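You operate a simulated robot arm through the tools that you are given. There is no shell and no other tool.

Carry out the task below with a simulated robot arm. There is one attempt and no reset: what you move stays moved.

JOB
Charge the battery that the white card names in the blue slot till it is full, then switch off.
Fine: at the big charger; set it before the slot, push it home and bring the yellow bar down before you switch on; leave it in, bar down. The other two grey batteries on the bench stay where they are. Set down upright: what you pick out.

The check looks at the end state, three seconds after you hand in, the way a careful person would. Anything else that was tipped, shoved, dropped, spilled or broken makes it a failure.

ROBOT AND FRAMES
A 7-joint arm with a two-finger parallel gripper, fixed in place. Base frame: the origin is at the foot of the arm, x ahead of it, y to its left, z up; the work surface is at about z = 0.86. Readings come in m, degrees, newtons and seconds.
With the tool pointing down near the work surface it reaches from about 0.46 to 0.92 m from the base axis. Its first joint turns from -115.0 to 115.0 degrees. Payload 3.91 kg.
Tool frame: the origin (TCP) lies between the finger pads and is the grasp point; the fingertips stand 0.03 m ahead of it; z points along the fingers, y is the line along which they close. Largest opening 0.11 m; finger width 0.02, thickness 0.01; the body of the gripper, 0.048 by 0.112 m, starts 0.055 m behind the TCP.
Orientation is that of the tool frame in the base frame, as a unit quaternion [x, y, z, w]. With the fingers straight down and closing along the base's y, the tool's x points along the base's -x, its y along +y and its z along -z.

CONTROLS
- The arm moves only by the tool apply_moves. Its argument "plan" is a list of rows, each a list of 3 entries, a list of its own where there are three numbers: the turn, a rotation vector about the base's x, y, z in degrees, then the shift along the base's x, y, z in m, then the opening, from 0 (shut) to 1 (fully open). In form: [[[wx, wy, wz], [x, y, z], hand], ...]. A call has 1 to 20 rows; each row shifts and turns the commanded pose from where the row before left it. A row lasts 0.2 s, in which the tool goes at most 0.05 m and 8.6 degrees; a call with a longer step from one row to the next is refused whole, and so is a gripper value outside its range. A pose out of reach is approached as far as the arm can. The call stops where the force on the tool passes 50 N (or 10 N more than at its start, if that is more) or the arm is blocked; 0.2 s more then pass. The fingers move at their own pace (about 0.153 m/s each) and stop on an object; they squeeze with about 32 N. The grip force told is the motor's: it shows also when the fingers shut on nothing. Time passes only in rows, and 0.2 s behind the last, so rows that do not move let the fingers close. The reply holds the time, the measured pose of the TCP, the force on the tool along the base axes, the opening and the grip force, in the units named above and with some noise, with the torque about the TCP (base axes, N m) and any sound that the robot's microphone picked up, and new pictures: "views" is both (left out), scene, wrist or none.
- Cameras (640 x 400 px; columns grow to the right, rows downward): "scene" is fixed at [0.4015, 0.4973, 1.6115]; the picture's right is [-0.81, -0.59, 0.00], its down [-0.37, 0.51, -0.78] and it looks along [0.46, -0.63, -0.63] (base axes); focal length 324 px, centre (320, 200). "wrist" rides on the gripper at [0.072, 0.017, -0.103] in the tool frame; the picture's right is [-0.23, 0.97, 0.00], its down [-0.76, -0.18, -0.62] and it looks along [-0.61, -0.14, 0.78] (tool axes); focal length 222 px, centre (320, 200). There is no depth. A picture from a camera that has moved, and an enlarged one, comes with that camera's place and axes in the base frame and with its lens.
- slide_trunk(by): slides the trunk up (or, below 0, down) by that many m; the arm rides with it, the base frame stays. It gives what a move gives, with no picture.
- zoom(camera, box): a new picture of the part [left, top, right, bottom] of that camera's present view, enlarged. It takes no simulated time.
- job_done(): hands the job in; it is judged then, once.

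Nothing tells you positions but the pictures and the camera data. Unless the task says otherwise, let go and move clear before handing in.

The tools are called after ">>>" by a JSON object that holds its "method" and its "body". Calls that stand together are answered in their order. apply_moves: Moves the arm, as the interface text tells. Its arguments: {"type":"object","properties":{"plan":{"type":"array","items":{"type":"array"}},"views":{"type":"string","enum":["both","scene","wrist","none"]}},"required":["plan"]} The other tools are called the same way: slide_trunk (by) slides the trunk up or down; zoom (camera, box) takes an enlarged picture of a part of a camera's view; job_done () hands the job in.

At the start:

```text
time_s: 0.0
tcp_pos: [0.547, -0.0965, 1.2271]
tool_rot: [0.0, 1.0, 0.0, 0.0]
force: [0.4, 0.9, 0.1]
wrist_torque: [0.01, 0.03, 0.0]
width: 0.1101
grasp_force: 0.0
trunk travel left (down, up): [-0.825, 0.165]
```

scene: 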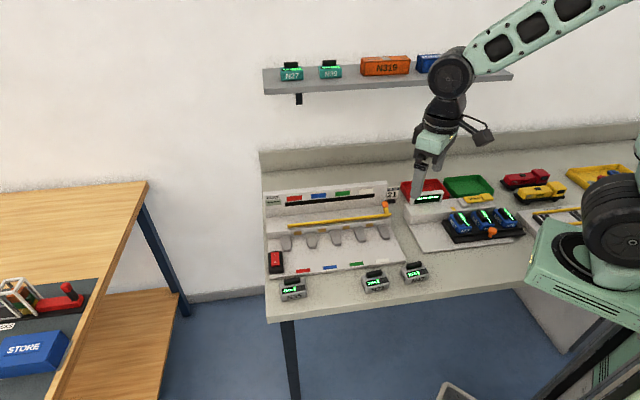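
wrist: 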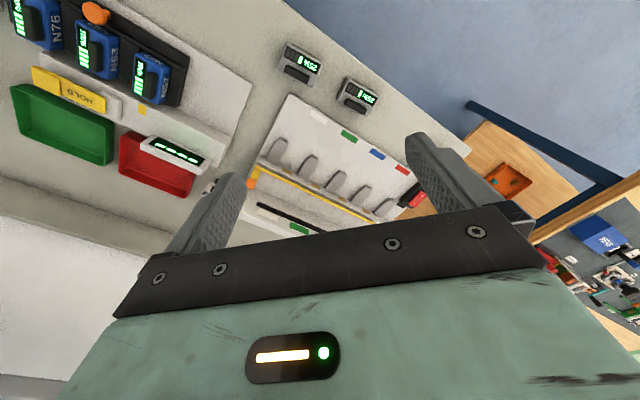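

I see a bench with a big charger (slots with coloured labels, a yellow bar), three grey batteries in front, and a smaller charger to the side. I'll zoom in to read the card and the labels before moving.

>>> {"method": "zoom", "body": {"camera": "scene", "box": [255, 170, 415, 270]}}

>>> {"method": "zoom", "body": {"camera": "scene", "box": [260, 240, 440, 310]}}

>>> {"method": "zoom", "body": {"camera": "scene", "box": [380, 160, 540, 260]}}

>>> {"method": "zoom", "body": {"camera": "wrist", "box": [230, 30, 440, 240]}}

```text
4.00 times, centred on (335, 220) of scene
camera zoom: at [0.4015, 0.4973, 1.6115], right [-0.81, -0.59, 0.0], down [-0.37, 0.51, -0.78], along [0.46, -0.63, -0.63], focal length 1297 px, centre (260, 120)
```

zoom: 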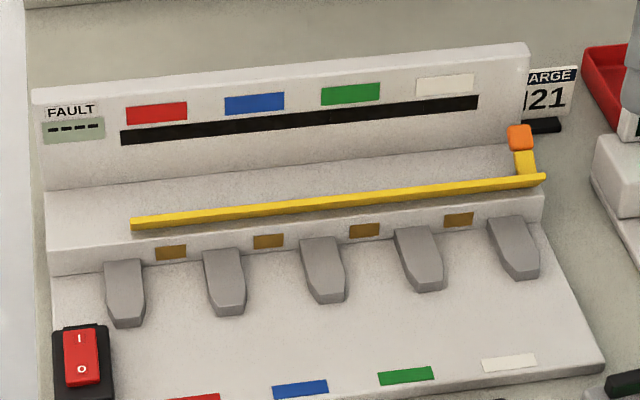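

```text
3.56 times, centred on (350, 275) of scene
camera zoom: at [0.4015, 0.4973, 1.6115], right [-0.81, -0.59, 0.0], down [-0.37, 0.51, -0.78], along [0.46, -0.63, -0.63], focal length 1153 px, centre (213, -67)
```

zoom: 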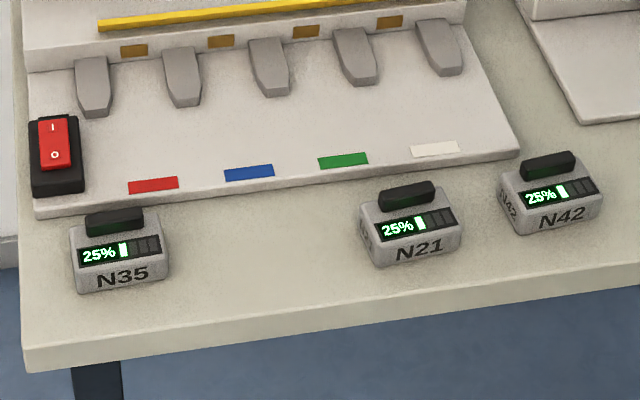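

```text
4.00 times, centred on (460, 210) of scene
camera zoom: at [0.4015, 0.4973, 1.6115], right [-0.81, -0.59, 0.0], down [-0.37, 0.51, -0.78], along [0.46, -0.63, -0.63], focal length 1297 px, centre (-240, 160)
```

zoom: 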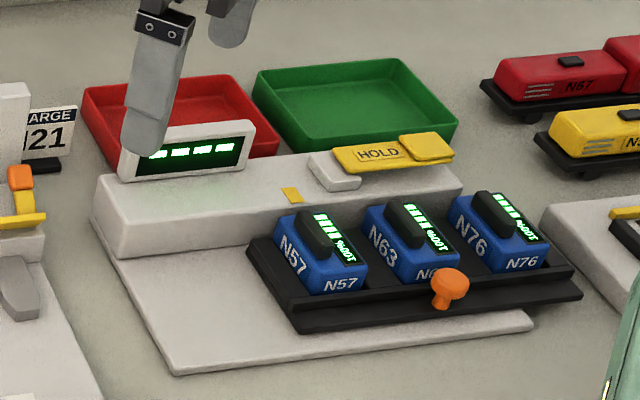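

```text
1.90 times, centred on (335, 135) of wrist
camera zoom: at [0.4743, -0.0794, 1.3306], right [0.23, 0.97, 0.0], down [0.76, -0.18, 0.62], along [0.61, -0.14, -0.78], focal length 423 px, centre (291, 324)
```

zoom: 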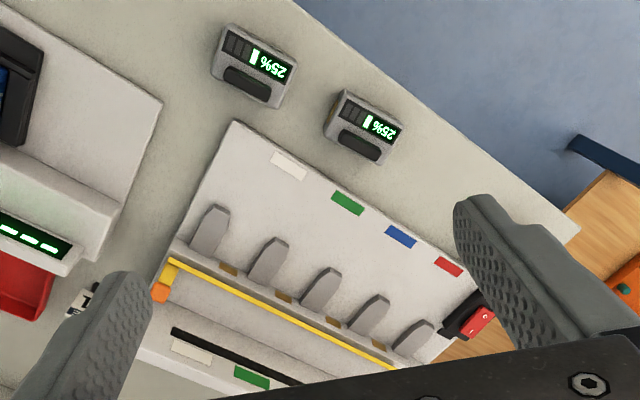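

The card at the charger's right side seems to read "CHARGE N21". N21 looks to be at about (0.60, -0.05), and the charger is turned about 45° to the base. I'll bring the wrist camera round to look at the battery, the slots and the card more closely.

>>> {"method": "apply_moves", "body": {"plan": [[[0, 0, -7.5], [0.002, 0.016, -0.02], 1], [[0, 0, -7.5], [0.002, 0.016, -0.02], 1], [[0, 0, -7.5], [0.002, 0.016, -0.02], 1], [[0, 0, -7.5], [0.002, 0.016, -0.02], 1], [[0, 0, -7.5], [0.002, 0.016, -0.02], 1], [[0, 0, -7.5], [0.002, 0.016, -0.02], 1], [[0, 0, 0], [0, 0, 0], 1]], "views": "both"}}

```text
time_s: 1.6
tcp_pos: [0.5595, 0.0003, 1.1065]
tool_rot: [0.383, 0.924, 0.0, 0.0]
force: [0.1, -0.1, -0.2]
wrist_torque: [0.0, 0.0, 0.01]
width: 0.1098
grasp_force: 0.0
trunk travel left (down, up): [-0.825, 0.165]
camera wrist: at [0.5202, 0.0632, 1.21], right [0.85, 0.53, 0.0], down [0.41, -0.67, 0.62], along [0.33, -0.53, -0.78], focal length 222 px, centre (320, 200)
```

scene: 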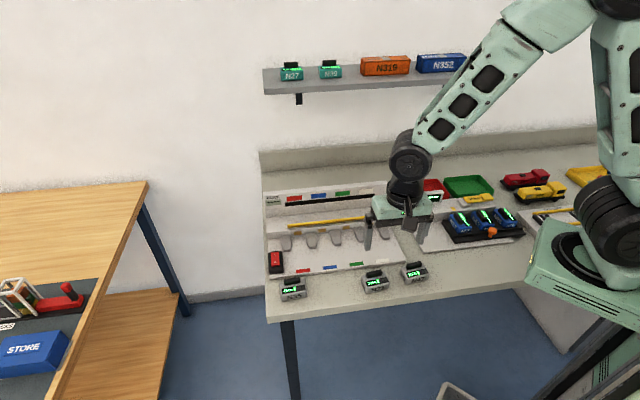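
wrist: 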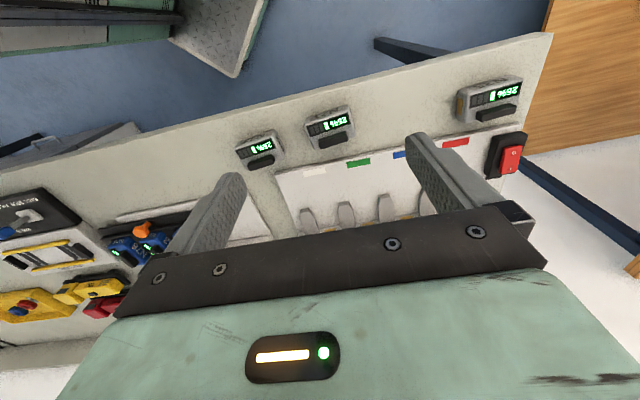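

The wrist view is upside down, with N21 and N42 at the top centre. I'll zoom in on the batteries and the charger in this view.

>>> {"method": "zoom", "body": {"camera": "wrist", "box": [220, 90, 380, 190]}}

>>> {"method": "zoom", "body": {"camera": "wrist", "box": [380, 60, 540, 160]}}

>>> {"method": "zoom", "body": {"camera": "scene", "box": [350, 255, 430, 305]}}

>>> {"method": "zoom", "body": {"camera": "scene", "box": [440, 195, 540, 257]}}

```text
4.00 times, centred on (300, 140) of wrist
camera zoom: at [0.5202, 0.0632, 1.21], right [0.85, 0.53, 0.0], down [0.41, -0.67, 0.62], along [0.33, -0.53, -0.78], focal length 888 px, centre (400, 440)
```

zoom: 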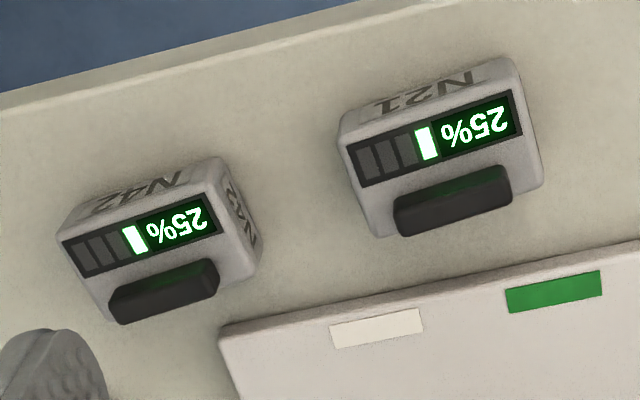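

```text
4.00 times, centred on (460, 110) of wrist
camera zoom: at [0.5202, 0.0632, 1.21], right [0.85, 0.53, 0.0], down [0.41, -0.67, 0.62], along [0.33, -0.53, -0.78], focal length 888 px, centre (-240, 560)
```

zoom: 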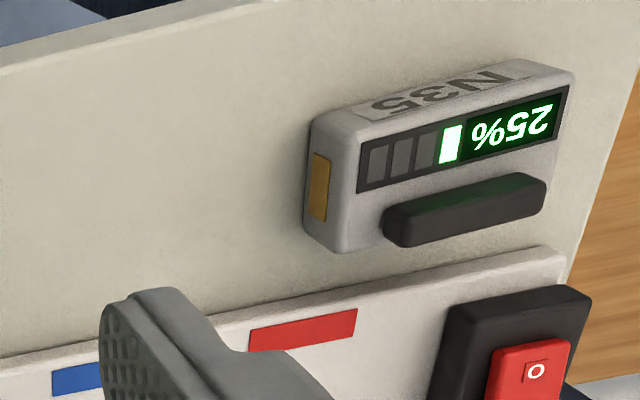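

```text
8.00 times, centred on (390, 280) of scene
camera zoom: at [0.4015, 0.4973, 1.6115], right [-0.81, -0.59, 0.0], down [-0.37, 0.51, -0.78], along [0.46, -0.63, -0.63], focal length 2594 px, centre (-240, -440)
```

zoom: 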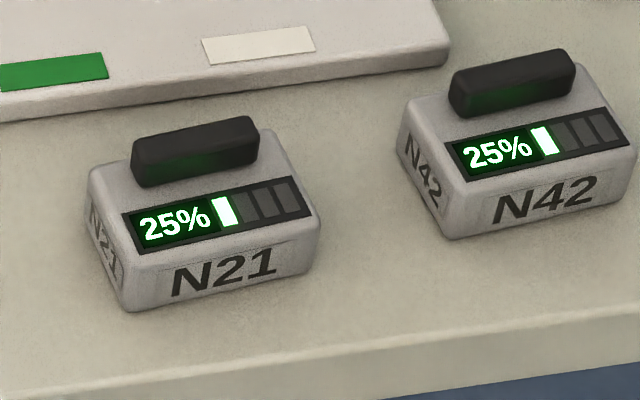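

```text
6.40 times, centred on (490, 226) of scene
camera zoom: at [0.4015, 0.4973, 1.6115], right [-0.81, -0.59, 0.0], down [-0.37, 0.51, -0.78], along [0.46, -0.63, -0.63], focal length 2075 px, centre (-768, 34)
```

zoom: 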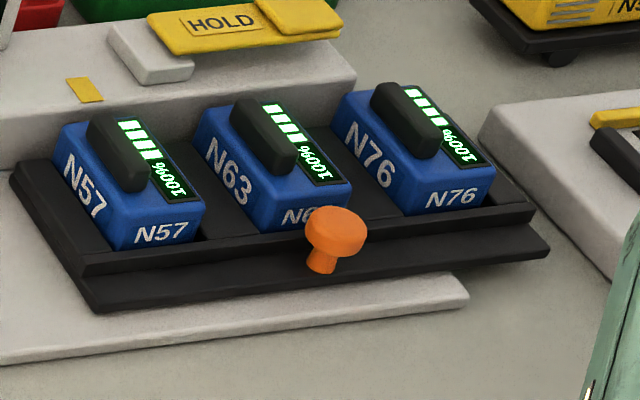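

N21's contact end is on its right short face, as on N35, so it has to be turned 90° counter-clockwise to go into the slot with its handle along the slot. Next I'll move the camera over the charger to study the slots, bar, switch and card.

>>> {"method": "apply_moves", "body": {"plan": [[[0, 0, 0], [0.036, -0.012, 0.008], 1], [[0, 0, 0], [0.036, -0.012, 0.008], 1], [[0, 0, 0], [0.036, -0.012, 0.008], 1], [[0, 0, 0], [0.036, -0.012, 0], 1], [[0, 0, 0], [0.036, -0.012, 0], 1], [[0, 0, 0], [0.034, -0.012, 0], 1], [[0, 0, 0], [0, 0, 0], 1]], "views": "both"}}

```text
time_s: 3.2
tcp_pos: [0.7723, -0.0712, 1.1313]
tool_rot: [0.382, 0.924, -0.001, 0.0]
force: [0.4, 0.3, 1.1]
wrist_torque: [0.01, 0.01, 0.02]
width: 0.1099
grasp_force: 0.0
trunk travel left (down, up): [-0.825, 0.165]
camera wrist: at [0.7325, -0.0083, 1.2347], right [0.85, 0.53, 0.0], down [0.41, -0.66, 0.62], along [0.33, -0.53, -0.78], focal length 222 px, centre (320, 200)
```

scene: 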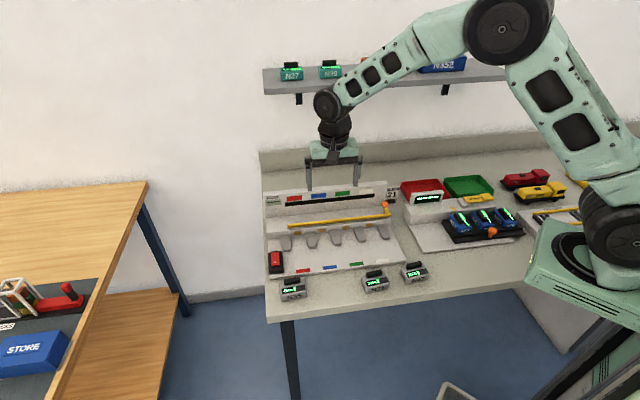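
wrist: 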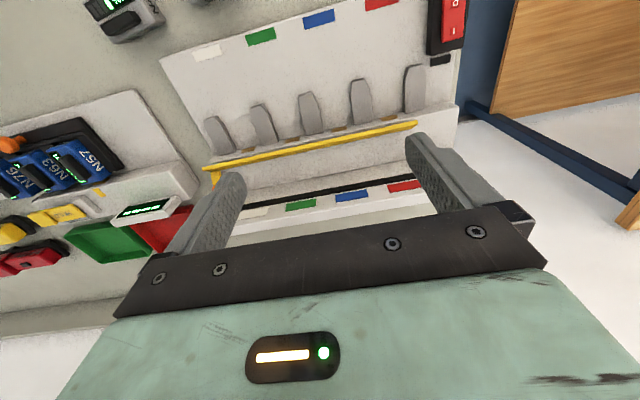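

>>> {"method": "zoom", "body": {"camera": "wrist", "box": [180, 40, 340, 140]}}

>>> {"method": "zoom", "body": {"camera": "wrist", "box": [180, 120, 340, 220]}}

>>> {"method": "zoom", "body": {"camera": "wrist", "box": [330, 0, 490, 140]}}

>>> {"method": "zoom", "body": {"camera": "scene", "box": [350, 170, 430, 240]}}

```text
4.00 times, centred on (260, 90) of wrist
camera zoom: at [0.7325, -0.0083, 1.2347], right [0.85, 0.53, 0.0], down [0.41, -0.66, 0.62], along [0.33, -0.53, -0.78], focal length 888 px, centre (560, 640)
```

zoom: 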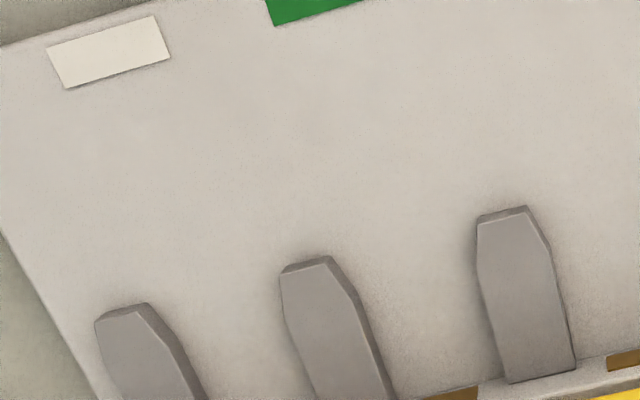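

```text
4.00 times, centred on (260, 170) of wrist
camera zoom: at [0.7325, -0.0083, 1.2347], right [0.85, 0.53, 0.0], down [0.41, -0.66, 0.62], along [0.33, -0.53, -0.78], focal length 888 px, centre (560, 320)
```

zoom: 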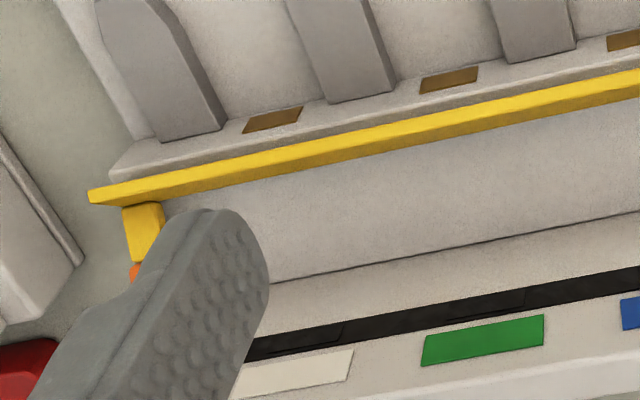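

```text
2.86 times, centred on (410, 70) of wrist
camera zoom: at [0.7325, -0.0083, 1.2347], right [0.85, 0.53, 0.0], down [0.41, -0.66, 0.62], along [0.33, -0.53, -0.78], focal length 635 px, centre (63, 571)
```

zoom: 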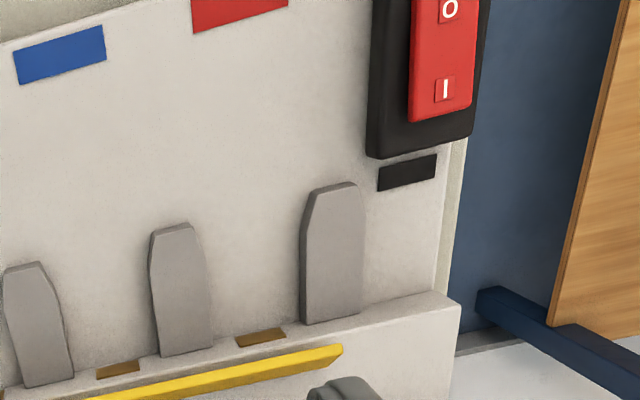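

```text
5.71 times, centred on (390, 205) of scene
camera zoom: at [0.4015, 0.4973, 1.6115], right [-0.81, -0.59, 0.0], down [-0.37, 0.51, -0.78], along [0.46, -0.63, -0.63], focal length 1853 px, centre (-80, 171)
```

zoom: 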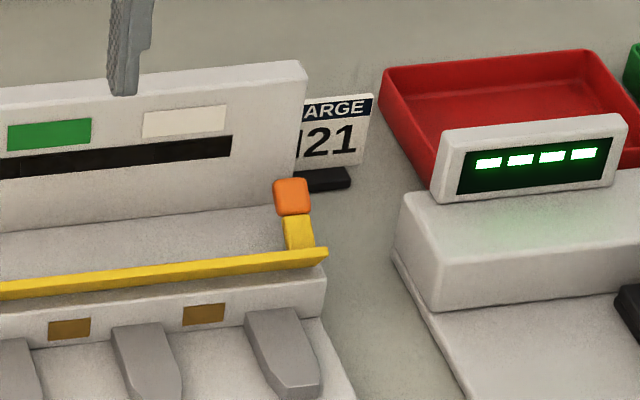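

The card reads "CHARGE N21" with its left edge hidden by the charger's back wall. I need to understand how the yellow bar is hinged, so I'll enlarge its right end and the switch.

>>> {"method": "zoom", "body": {"camera": "scene", "box": [365, 190, 413, 226]}}

>>> {"method": "zoom", "body": {"camera": "scene", "box": [258, 240, 306, 276]}}

>>> {"method": "zoom", "body": {"camera": "scene", "box": [260, 185, 308, 240]}}

>>> {"method": "zoom", "body": {"camera": "scene", "box": [500, 160, 640, 250]}}

```text
11.11 times, centred on (389, 208) of scene
camera zoom: at [0.4015, 0.4973, 1.6115], right [-0.81, -0.59, 0.0], down [-0.37, 0.51, -0.78], along [0.46, -0.63, -0.63], focal length 3603 px, centre (-447, 111)
```

zoom: 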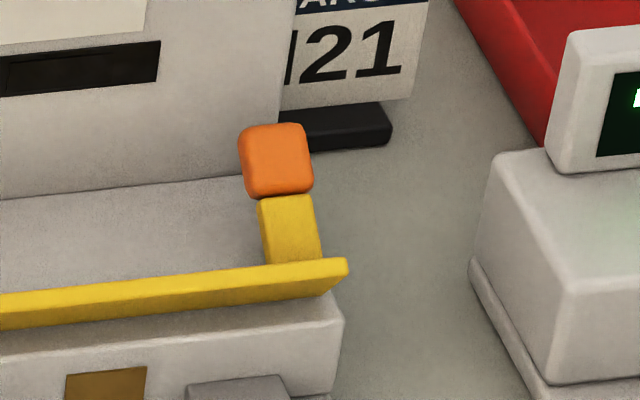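

```text
11.11 times, centred on (282, 258) of scene
camera zoom: at [0.4015, 0.4973, 1.6115], right [-0.81, -0.59, 0.0], down [-0.37, 0.51, -0.78], along [0.46, -0.63, -0.63], focal length 3603 px, centre (742, -444)
```

zoom: 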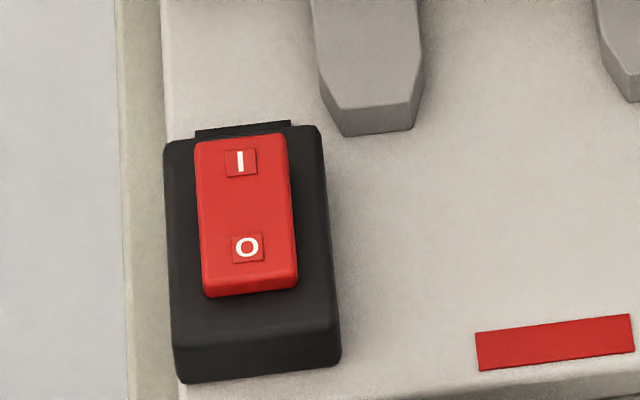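

```text
7.27 times, centred on (284, 212) of scene
camera zoom: at [0.4015, 0.4973, 1.6115], right [-0.81, -0.59, 0.0], down [-0.37, 0.51, -0.78], along [0.46, -0.63, -0.63], focal length 2358 px, centre (582, 109)
```

zoom: 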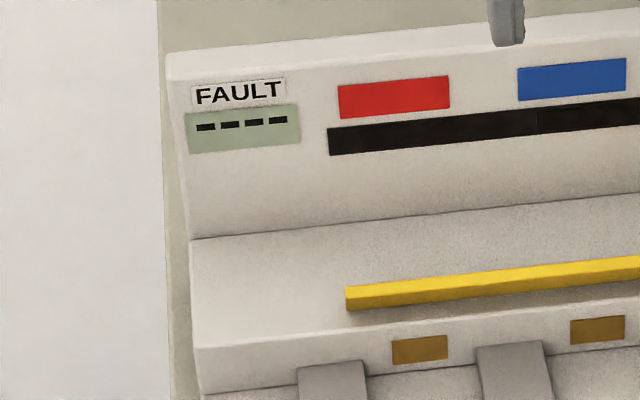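

```text
4.44 times, centred on (570, 205) of scene
camera zoom: at [0.4015, 0.4973, 1.6115], right [-0.81, -0.59, 0.0], down [-0.37, 0.51, -0.78], along [0.46, -0.63, -0.63], focal length 1441 px, centre (-791, 178)
```

zoom: 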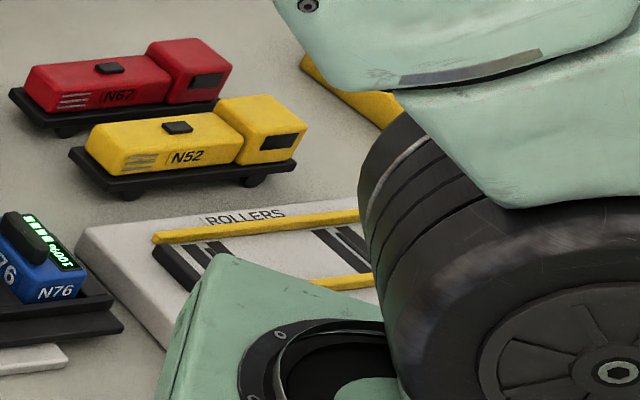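

The bar seems to float just above the step's front edge (z about 0.93), with a tab and an orange knob at its right end. I'll tilt the gripper and look at that end from the front right to work out the hinge.

>>> {"method": "apply_moves", "body": {"plan": [[[0, 0, 7.25], [-0.0198, -0.0225, 0], 1], [[0, 0, 7.25], [-0.0198, -0.0225, 0], 1], [[0, 0, 7.25], [-0.0198, -0.0225, 0], 1], [[0, 0, 7.25], [-0.0198, -0.0225, 0], 1], [[0, 0, 7.25], [-0.0198, -0.0225, 0], 1], [[0, 0, 7.25], [-0.0198, -0.0225, 0], 1], [[0, 0, 7.25], [-0.0198, -0.0225, 0], 1], [[0, 0, 7.25], [-0.0198, -0.0225, 0], 1], [[0, -7.5, 0], [0, 0, -0.02], 1], [[0, -7.5, 0], [0, 0, -0.02], 1], [[0, -7.5, 0], [0, 0, -0.02], 1], [[0, -7.5, 0], [0, 0, -0.02], 1], [[0, 0, 0], [0, 0, 0], 1]], "views": "both"}}

```text
time_s: 6.0
tcp_pos: [0.6136, -0.2528, 1.0513]
tool_rot: [-0.11, 0.959, -0.029, 0.258]
force: [-0.5, -0.2, 0.7]
wrist_torque: [0.01, 0.0, 0.03]
width: 0.1099
grasp_force: 0.0
trunk travel left (down, up): [-0.825, 0.165]
camera wrist: at [0.4973, -0.253, 1.1035], right [0.0, 1.0, 0.0], down [0.36, 0.0, 0.93], along [0.93, 0.0, -0.36], focal length 222 px, centre (320, 200)
```

scene: 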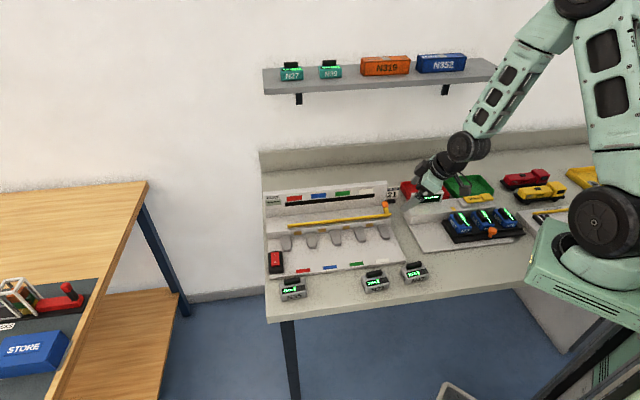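
wrist: 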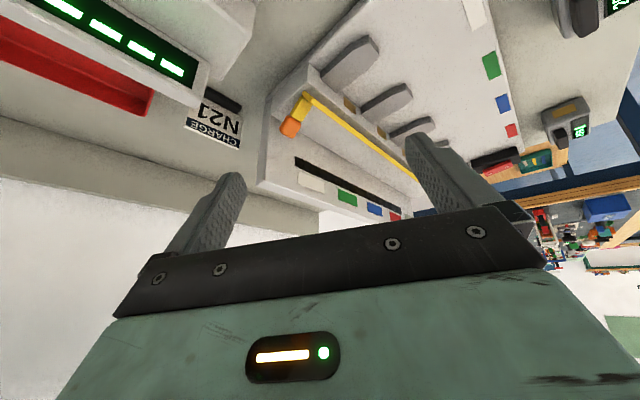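

>>> {"method": "zoom", "body": {"camera": "wrist", "box": [250, 70, 350, 150]}}

>>> {"method": "zoom", "body": {"camera": "wrist", "box": [180, 80, 260, 160]}}

>>> {"method": "zoom", "body": {"camera": "wrist", "box": [300, 70, 420, 200]}}

>>> {"method": "zoom", "body": {"camera": "wrist", "box": [520, 70, 640, 170]}}

```text
5.00 times, centred on (300, 110) of wrist
camera zoom: at [0.4973, -0.253, 1.1035], right [0.0, 1.0, 0.0], down [0.36, 0.0, 0.93], along [0.93, 0.0, -0.36], focal length 1111 px, centre (420, 650)
```

zoom: 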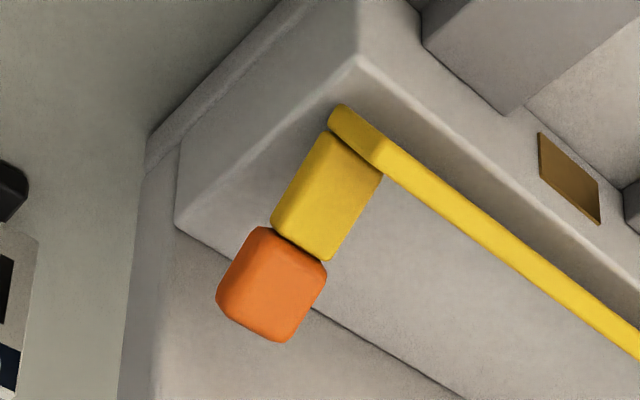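

```text
5.00 times, centred on (220, 120) of wrist
camera zoom: at [0.4973, -0.253, 1.1035], right [0.0, 1.0, 0.0], down [0.36, 0.0, 0.93], along [0.93, 0.0, -0.36], focal length 1111 px, centre (820, 600)
```

zoom: 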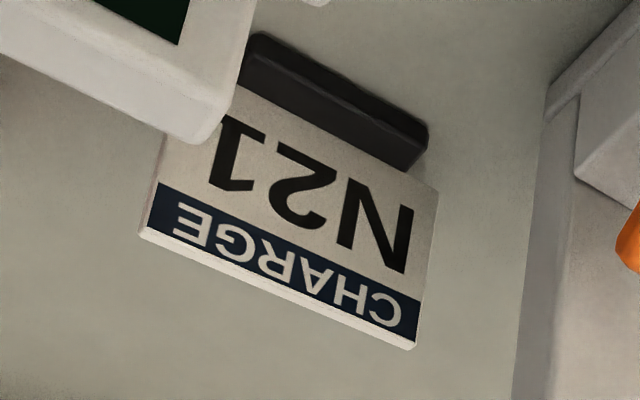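

```text
3.08 times, centred on (360, 135) of wrist
camera zoom: at [0.4973, -0.253, 1.1035], right [0.0, 1.0, 0.0], down [0.36, 0.0, 0.93], along [0.93, 0.0, -0.36], focal length 684 px, centre (197, 400)
```

zoom: 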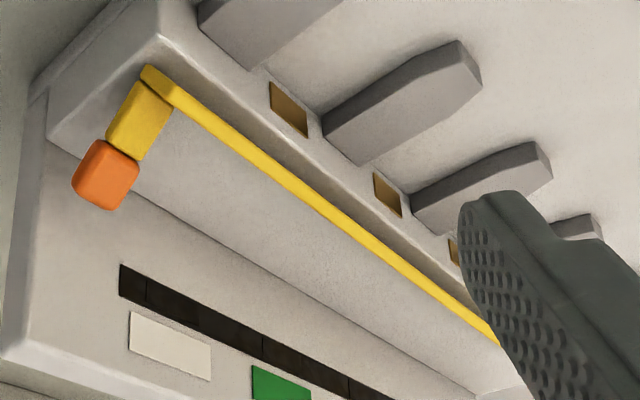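

```text
4.00 times, centred on (580, 120) of wrist
camera zoom: at [0.4973, -0.253, 1.1035], right [0.0, 1.0, 0.0], down [0.36, 0.0, 0.93], along [0.93, 0.0, -0.36], focal length 888 px, centre (-720, 520)
```

zoom: 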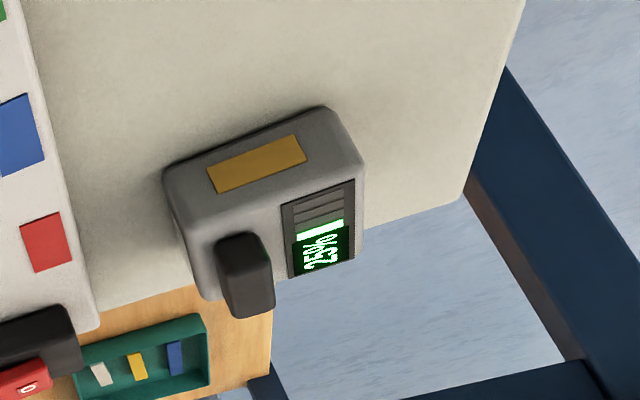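

The card clearly reads "CHARGE N21". The bar has an upright tab with an orange knob at its right end, but the pivot isn't clear yet, so I'll take a low view from straight in front.

>>> {"method": "apply_moves", "body": {"plan": [[[0, 0, -7.5], [0, 0.013, 0.005], 1], [[0, 0, -7.5], [0, 0.013, 0.005], 1], [[0, 0, -7.5], [0, 0.013, 0], 1], [[0, 0, -7.5], [0, 0.013, 0], 1], [[0, 0, -7.5], [0, 0.013, 0], 1], [[0, 0, -7.5], [-0.007, 0.015, 0], 1], [[-5.3, -5.3, 0], [0, 0, -0.015], 1], [[-5.3, -5.3, 0], [0, 0, -0.015], 1], [[0, 0, 0], [0, 0, 0], 1]], "views": "both"}}

```text
time_s: 8.0
tcp_pos: [0.6073, -0.173, 1.0308]
tool_rot: [0.254, 0.888, -0.185, 0.335]
force: [-0.5, 0.2, 0.4]
wrist_torque: [-0.03, 0.0, -0.04]
width: 0.1101
grasp_force: 0.1
trunk travel left (down, up): [-0.825, 0.165]
camera wrist: at [0.5178, -0.0848, 1.0518], right [0.71, 0.71, 0.0], down [0.08, -0.08, 0.99], along [0.7, -0.7, -0.11], focal length 222 px, centre (320, 200)
```

scene: 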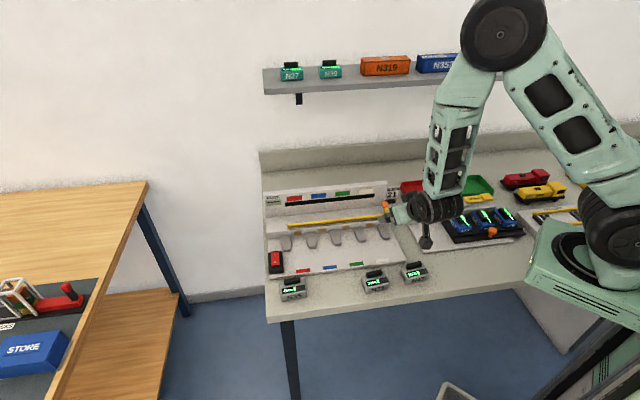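
wrist: 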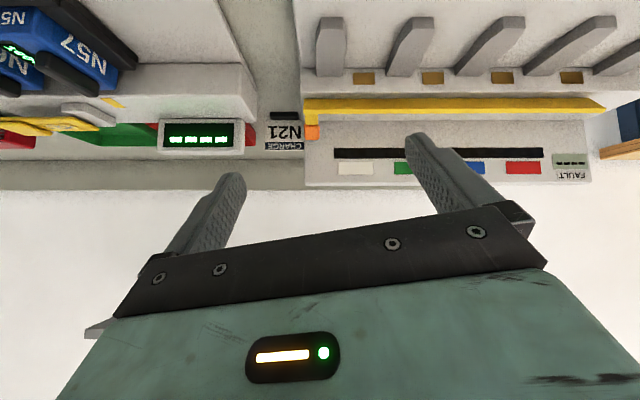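

>>> {"method": "zoom", "body": {"camera": "wrist", "box": [280, 70, 380, 160]}}

>>> {"method": "zoom", "body": {"camera": "wrist", "box": [440, 60, 640, 180]}}

>>> {"method": "zoom", "body": {"camera": "wrist", "box": [300, 10, 480, 110]}}

```text
4.44 times, centred on (330, 115) of wrist
camera zoom: at [0.5178, -0.0848, 1.0518], right [0.71, 0.71, 0.0], down [0.08, -0.08, 0.99], along [0.7, -0.7, -0.11], focal length 987 px, centre (276, 578)
```

zoom: 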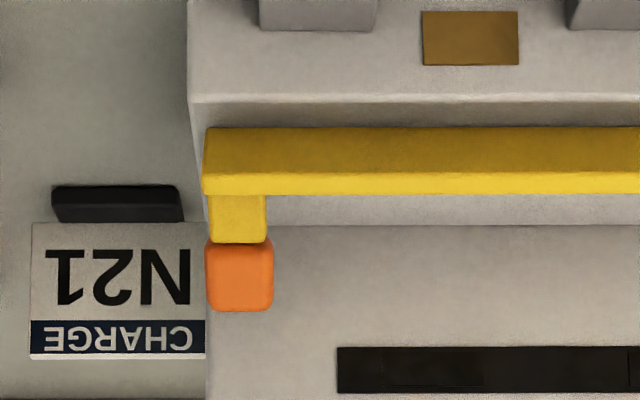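

```text
3.20 times, centred on (540, 120) of wrist
camera zoom: at [0.5178, -0.0848, 1.0518], right [0.71, 0.71, 0.0], down [0.08, -0.08, 0.99], along [0.7, -0.7, -0.11], focal length 711 px, centre (-384, 456)
```

zoom: 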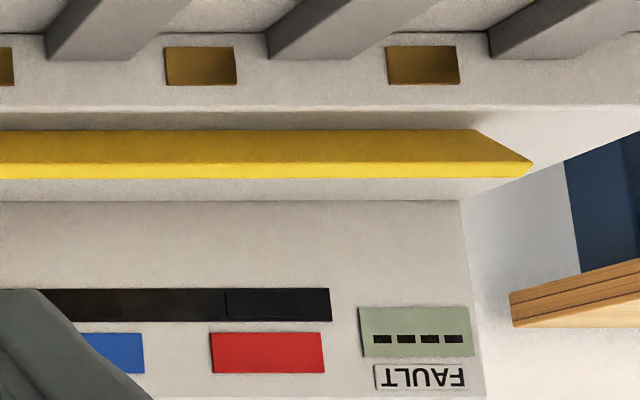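

```text
3.56 times, centred on (390, 60) of wrist
camera zoom: at [0.5178, -0.0848, 1.0518], right [0.71, 0.71, 0.0], down [0.08, -0.08, 0.99], along [0.7, -0.7, -0.11], focal length 790 px, centre (71, 698)
```

zoom: 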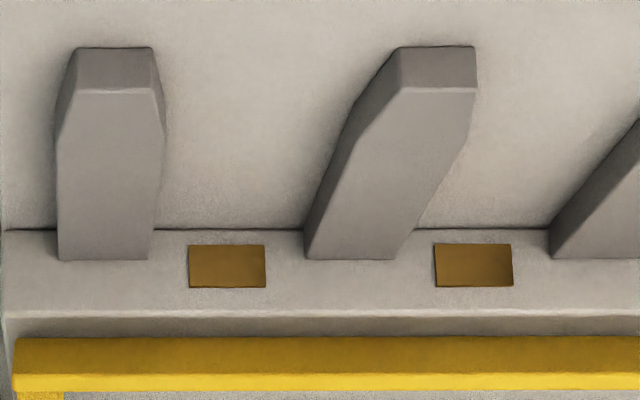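

This front view shows the bar about 11 mm above the step with a tab running back to the knob. I want one end-on view from the charger's right side to settle which way it pivots.

>>> {"method": "apply_moves", "body": {"plan": [[[5.3, 5.3, 0], [0, 0, 0.012], 1], [[5.3, 5.3, 0], [0, 0, 0.012], 1], [[5.3, 5.3, 0], [0, 0, 0.012], 1], [[5.3, 5.3, 0], [0, 0, 0.012], 1], [[0, 0, 8.2], [0.004, -0.013, 0], 1], [[0, 0, 8.2], [0.004, -0.013, 0], 1], [[0, 0, 8.2], [0.004, -0.013, 0], 1], [[0, 0, 8.2], [0.004, -0.013, 0], 1], [[0, 0, 8.2], [0.004, -0.013, 0], 1], [[0, 0, 8.2], [0.004, -0.013, 0], 1], [[0, 0, 8.2], [0.004, -0.013, 0], 1], [[0, 0, 8.2], [0.004, -0.013, -0.005], 1], [[0, 0, 8.2], [0.004, -0.013, -0.01], 1], [[0, 0, 8.2], [0.004, -0.013, -0.01], 1], [[0, 0, 8], [0, -0.005, -0.01], 1], [[0, 0, 0], [0, 0, 0], 1]], "views": "both"}}

```text
time_s: 11.4
tcp_pos: [0.6476, -0.3071, 1.0437]
tool_rot: [-0.481, 0.867, 0.035, 0.125]
force: [0.1, -0.6, 0.2]
wrist_torque: [0.02, 0.0, 0.03]
width: 0.11
grasp_force: 0.1
trunk travel left (down, up): [-0.825, 0.165]
camera wrist: at [0.5782, -0.3768, 1.1246], right [-0.71, 0.71, 0.0], down [0.42, 0.42, 0.8], along [0.57, 0.57, -0.59], focal length 222 px, centre (320, 200)
```

scene: 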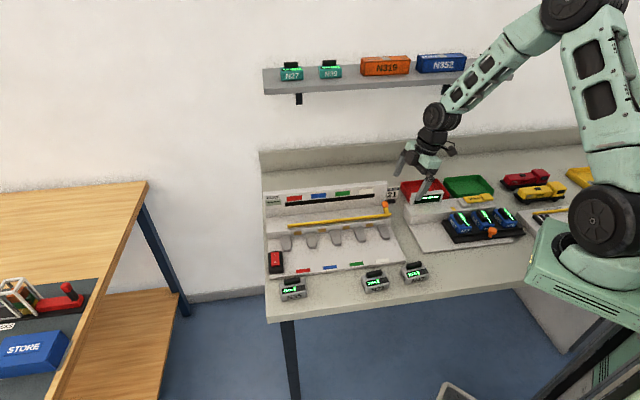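
wrist: 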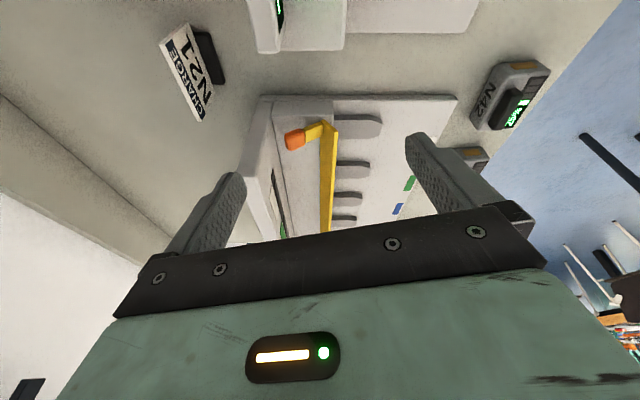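

>>> {"method": "zoom", "body": {"camera": "wrist", "box": [255, 85, 365, 165]}}

>>> {"method": "zoom", "body": {"camera": "wrist", "box": [460, 50, 560, 170]}}

```text
5.00 times, centred on (310, 125) of wrist
camera zoom: at [0.5782, -0.3768, 1.1246], right [-0.71, 0.71, 0.0], down [0.42, 0.42, 0.8], along [0.57, 0.57, -0.59], focal length 1111 px, centre (370, 575)
```

zoom: 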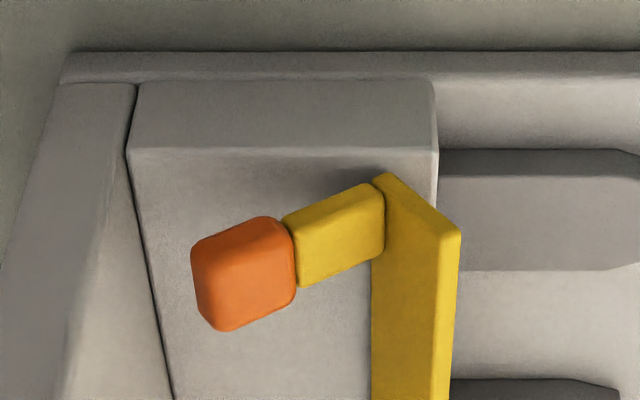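

```text
3.33 times, centred on (510, 110) of wrist
camera zoom: at [0.5782, -0.3768, 1.1246], right [-0.71, 0.71, 0.0], down [0.42, 0.42, 0.8], along [0.57, 0.57, -0.59], focal length 740 px, centre (-313, 500)
```

zoom: 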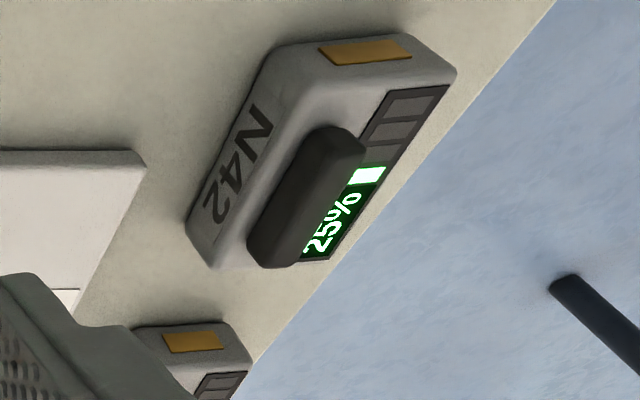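

The end-on view settles it: the bar is a plate hinged along its lower edge on the step. The knob, now at the back, swings forward to lay the plate flat over the battery ends. Next I'll go above N21 with the gripper turned to close across its handle, then look closely.

>>> {"method": "apply_moves", "body": {"plan": [[[-5.3, 5.3, 0], [0, 0, 0.03], 1], [[-5.3, 5.3, 0], [0, 0, 0.03], 1], [[0, 0, -8.4], [-0.0023, 0.0148, 0], 1], [[0, 0, -8.4], [-0.0023, 0.0148, 0], 1], [[0, 0, -8.4], [-0.0023, 0.0148, 0], 1], [[0, 0, -8.4], [-0.0023, 0.0148, 0], 1], [[0, 0, -8.4], [-0.0023, 0.0148, 0], 1], [[0, 0, -8.4], [-0.0023, 0.0148, 0], 1], [[0, 0, -8.4], [-0.0023, 0.0148, 0], 1], [[0, 0, -8.4], [-0.0023, 0.0148, 0], 1], [[0, 0, -8.4], [-0.0023, 0.0148, 0], 1], [[0, 0, -8.4], [-0.0023, 0.0148, 0], 1], [[0, 0, -8.4], [-0.0023, 0.0148, 0], 1], [[0, 0, -8.4], [-0.0023, 0.0148, 0], 1], [[0, 0, -8.4], [-0.0023, 0.0148, 0], 1], [[0, 0, -8.4], [-0.0023, 0.0148, 0], 1], [[0, 0, -8.4], [-0.0023, 0.0148, 0], 1], [[0, 0, -8.4], [-0.0023, 0.0148, 0], 1], [[0, 0, -8.4], [-0.0023, 0.0148, 0], 1], [[0, 0, -8.4], [-0.0023, 0.0148, 0], 1]], "views": "none"}}

>>> {"method": "apply_moves", "body": {"plan": [[[0, 0, -8.4], [0, 0, 0], 1], [[0, 0, -8.4], [0, 0, 0], 1], [[0, 0, -8.4], [0, 0, 0], 1], [[0, 0, -8.4], [0, 0, 0], 1], [[0, 0, -4], [0, 0, 0], 1], [[0, 0, 0], [0, 0, -0.02], 1], [[0, 0, 0], [0, 0, -0.02], 1], [[0, 0, 0], [0, 0, -0.02], 1], [[0, 0, 0], [0, 0, 0], 1]], "views": "both"}}

```text
time_s: 15.6
tcp_pos: [0.6065, -0.0397, 1.1031]
tool_rot: [0.729, 0.685, 0.0, -0.001]
force: [-0.6, -1.0, -0.5]
wrist_torque: [0.01, 0.01, 0.02]
width: 0.11
grasp_force: 0.1
trunk travel left (down, up): [-0.825, 0.165]
```

```text
time_s: 17.6
tcp_pos: [0.6049, -0.0402, 1.0436]
tool_rot: [0.91, 0.416, 0.0, 0.0]
force: [0.4, -0.6, 0.7]
wrist_torque: [-0.01, -0.05, 0.03]
width: 0.1104
grasp_force: 0.0
trunk travel left (down, up): [-0.825, 0.165]
camera wrist: at [0.6649, 0.0033, 1.1473], right [0.59, -0.81, 0.0], down [-0.63, -0.46, 0.62], along [-0.5, -0.37, -0.78], focal length 222 px, centre (320, 200)
```

scene: 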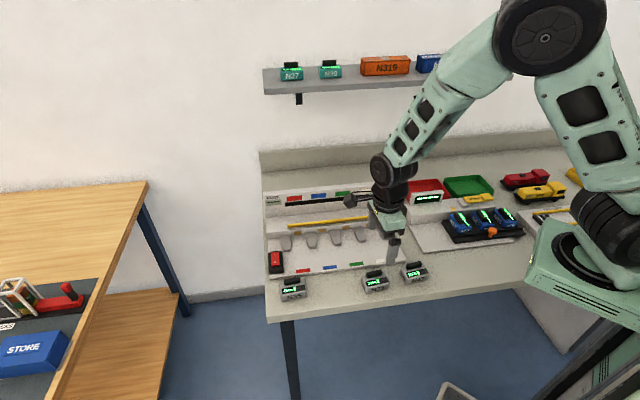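
wrist: 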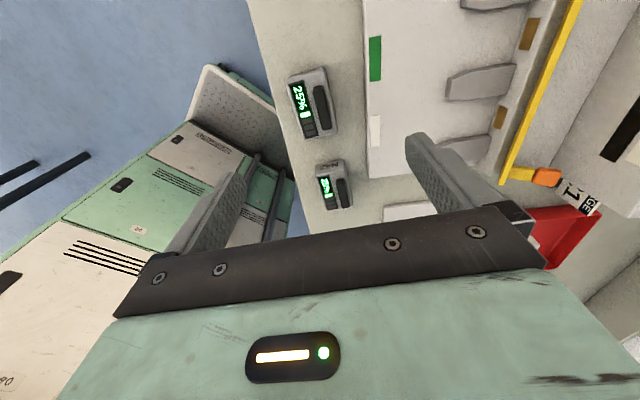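

The gripper now closes across the handle direction, and N21 is at about (313, 103) in the wrist view. I'll zoom in to measure its handle precisely.

>>> {"method": "zoom", "body": {"camera": "wrist", "box": [270, 60, 366, 150]}}

>>> {"method": "zoom", "body": {"camera": "wrist", "box": [280, 140, 376, 220]}}

```text
4.44 times, centred on (318, 105) of wrist
camera zoom: at [0.6649, 0.0033, 1.1473], right [0.59, -0.81, 0.0], down [-0.63, -0.46, 0.62], along [-0.5, -0.37, -0.78], focal length 987 px, centre (329, 622)
```

zoom: 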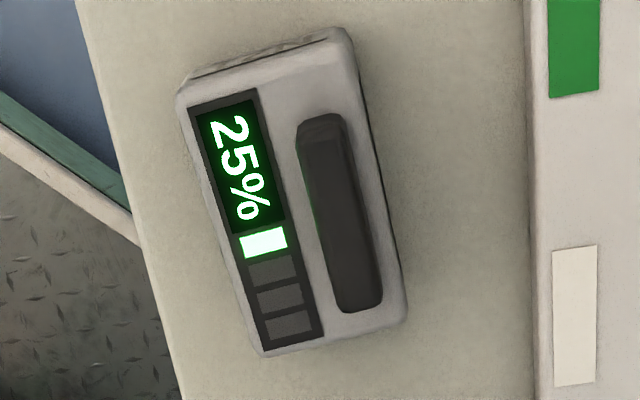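

```text
5.00 times, centred on (328, 180) of wrist
camera zoom: at [0.6649, 0.0033, 1.1473], right [0.59, -0.81, 0.0], down [-0.63, -0.46, 0.62], along [-0.5, -0.37, -0.78], focal length 1111 px, centre (280, 300)
```

zoom: 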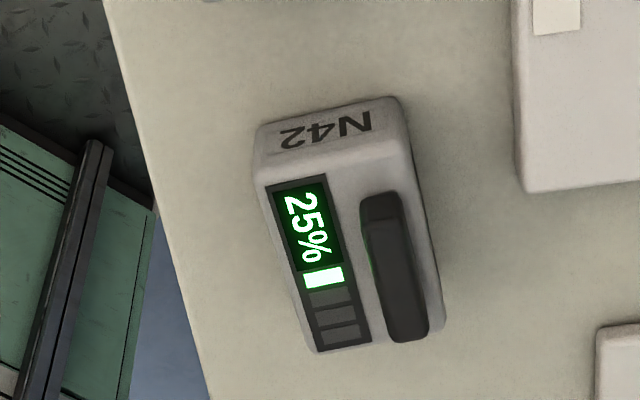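

N21's handle is centred at about (0.607, -0.042), with its top near z = 0.903 and turned about 4° from the bench line, which the tool already matches. I'll descend part way with the fingers partly closed and check again.

>>> {"method": "apply_moves", "body": {"plan": [[[0, 0, 0], [0.001, -0.001, -0.025], 0.5], [[0, 0, 0], [0.001, -0.001, -0.025], 0.5], [[0, 0, 0], [0, 0, -0.025], 0.5], [[0, 0, 0], [0, 0, -0.025], 0.5], [[0, 0, 0], [0, 0, 0], 0.5]], "views": "both"}}

```text
time_s: 18.8
tcp_pos: [0.6069, -0.0429, 0.9445]
tool_rot: [0.909, 0.416, 0.0, -0.001]
force: [-0.1, 0.9, 0.4]
wrist_torque: [0.02, -0.01, 0.01]
width: 0.0551
grasp_force: 0.0
trunk travel left (down, up): [-0.825, 0.165]
camera wrist: at [0.6666, 0.0001, 1.048], right [0.59, -0.81, 0.0], down [-0.63, -0.46, 0.62], along [-0.5, -0.37, -0.78], focal length 222 px, centre (320, 200)
```

scene: 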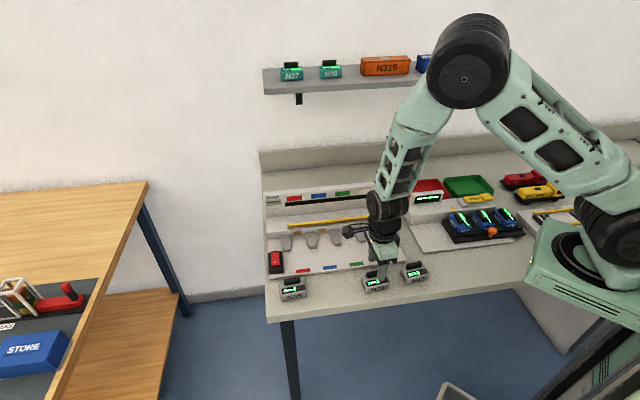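
wrist: 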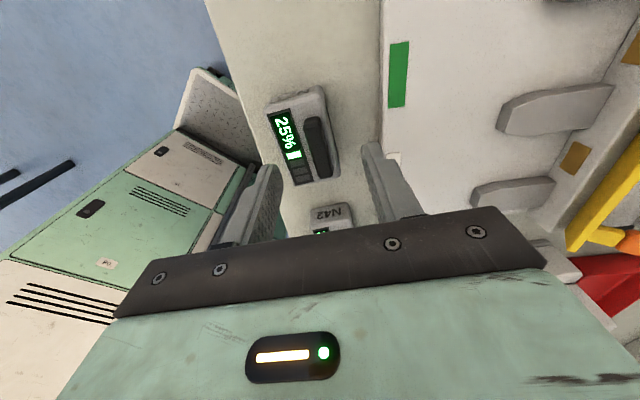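

>>> {"method": "zoom", "body": {"camera": "wrist", "box": [230, 80, 410, 240]}}

>>> {"method": "zoom", "body": {"camera": "scene", "box": [340, 230, 440, 300]}}

```text
2.50 times, centred on (320, 160) of wrist
camera zoom: at [0.6666, 0.0001, 1.048], right [0.59, -0.81, 0.0], down [-0.63, -0.46, 0.62], along [-0.5, -0.37, -0.78], focal length 555 px, centre (320, 300)
```

zoom: 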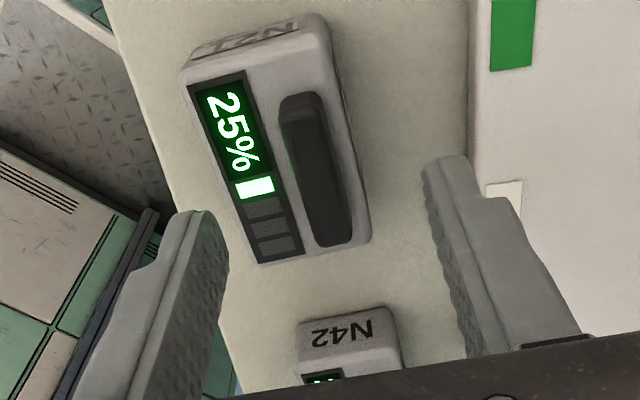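

```text
5.71 times, centred on (390, 265) of scene
camera zoom: at [0.4015, 0.4973, 1.6115], right [-0.81, -0.59, 0.0], down [-0.37, 0.51, -0.78], along [0.46, -0.63, -0.63], focal length 1853 px, centre (-80, -171)
```

zoom: 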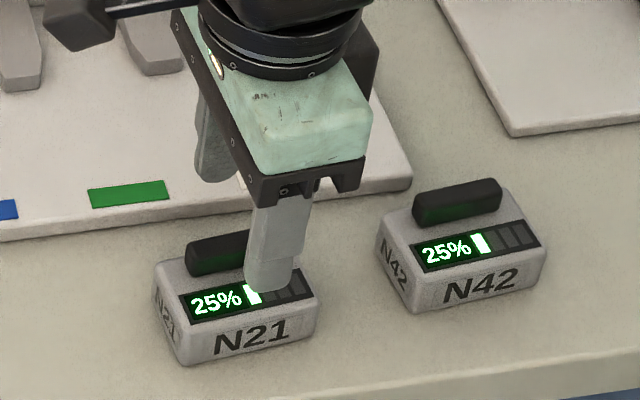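

The handle lies between the fingers (top z ≈ 0.906, body top ≈ 0.891), with about 4 mm to correct along its length. I'll lower the tips to just above the body and grip the handle.

>>> {"method": "apply_moves", "body": {"plan": [[[0, 0, 0], [0.003, 0.003, -0.01], 0.4], [[0, 0, 0], [0, 0, -0.01], 0.4], [[0, 0, 0], [0, 0, 0], 0.4]], "views": "both"}}

```text
time_s: 19.6
tcp_pos: [0.6103, -0.0405, 0.9237]
tool_rot: [0.909, 0.417, 0.0, 0.0]
force: [1.0, 0.1, 0.3]
wrist_torque: [-0.01, -0.02, 0.01]
width: 0.0438
grasp_force: 0.1
trunk travel left (down, up): [-0.825, 0.165]
camera wrist: at [0.6704, 0.0037, 1.0279], right [0.59, -0.81, 0.0], down [-0.63, -0.46, 0.62], along [-0.5, -0.37, -0.78], focal length 222 px, centre (320, 200)
```

scene: 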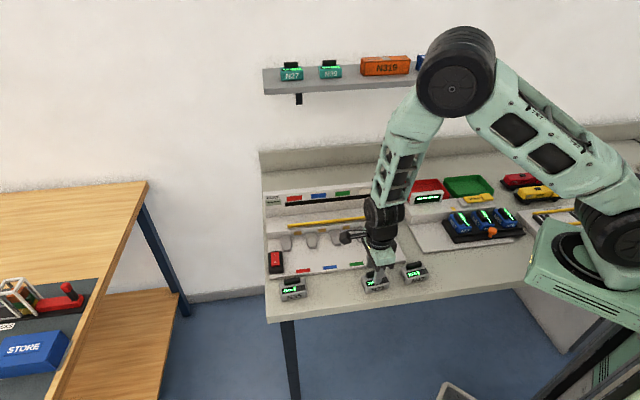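
wrist: 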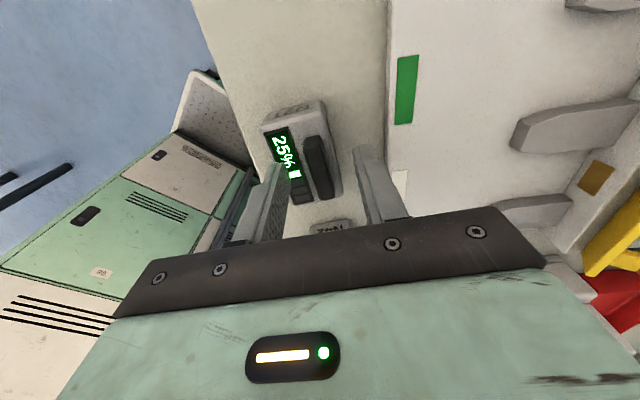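

No contact so far, and the handle sits centrally between the fingers. Closing now.

>>> {"method": "apply_moves", "body": {"plan": [[[0, 0, 0], [0, 0, 0], 0.1], [[0, 0, 0], [0, 0, 0], 0], [[0, 0, 0], [0, 0, 0], 0], [[0, 0, 0], [0, 0, 0], 0]], "views": "wrist"}}

>>> {"method": "zoom", "body": {"camera": "wrist", "box": [230, 80, 410, 240]}}

>>> {"method": "zoom", "body": {"camera": "scene", "box": [340, 230, 440, 300]}}

```text
time_s: 20.6
tcp_pos: [0.6102, -0.0408, 0.9233]
tool_rot: [0.909, 0.416, 0.0, 0.0]
force: [0.2, 0.3, -0.3]
wrist_torque: [0.04, -0.05, 0.01]
width: 0.0117
grasp_force: 31.9
trunk travel left (down, up): [-0.825, 0.165]
camera wrist: at [0.6704, 0.0038, 1.0279], right [0.59, -0.81, 0.0], down [-0.63, -0.46, 0.62], along [-0.5, -0.37, -0.78], focal length 222 px, centre (320, 200)
```

wrist: 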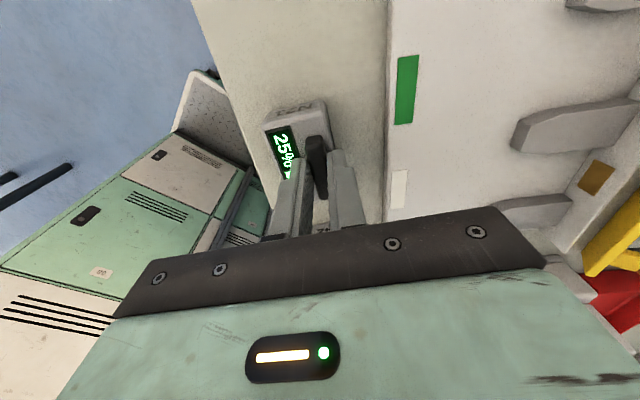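

```text
2.50 times, centred on (320, 160) of wrist
camera zoom: at [0.6704, 0.0038, 1.0279], right [0.59, -0.81, 0.0], down [-0.63, -0.46, 0.62], along [-0.5, -0.37, -0.78], focal length 555 px, centre (320, 300)
```

zoom: 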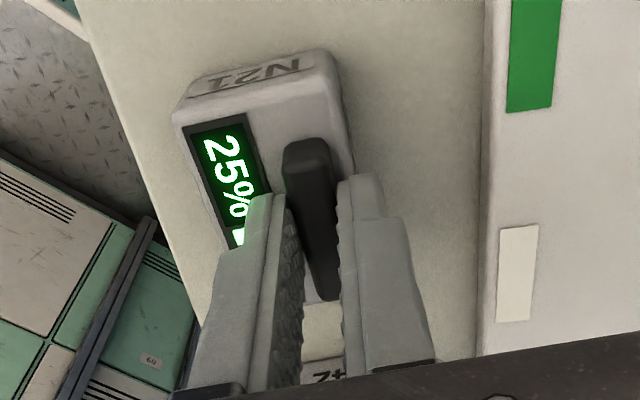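

```text
5.71 times, centred on (390, 265) of scene
camera zoom: at [0.4015, 0.4973, 1.6115], right [-0.81, -0.59, 0.0], down [-0.37, 0.51, -0.78], along [0.46, -0.63, -0.63], focal length 1853 px, centre (-80, -171)
```

zoom: 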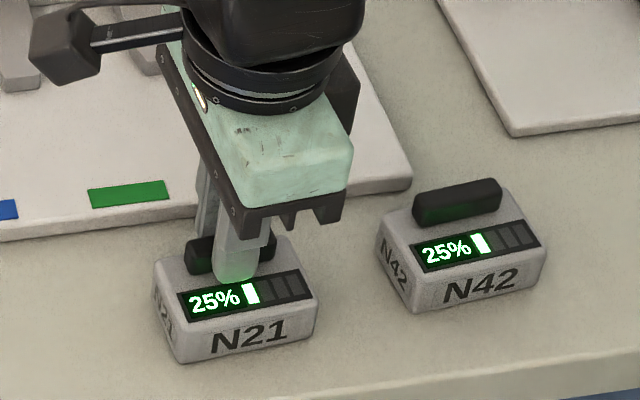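

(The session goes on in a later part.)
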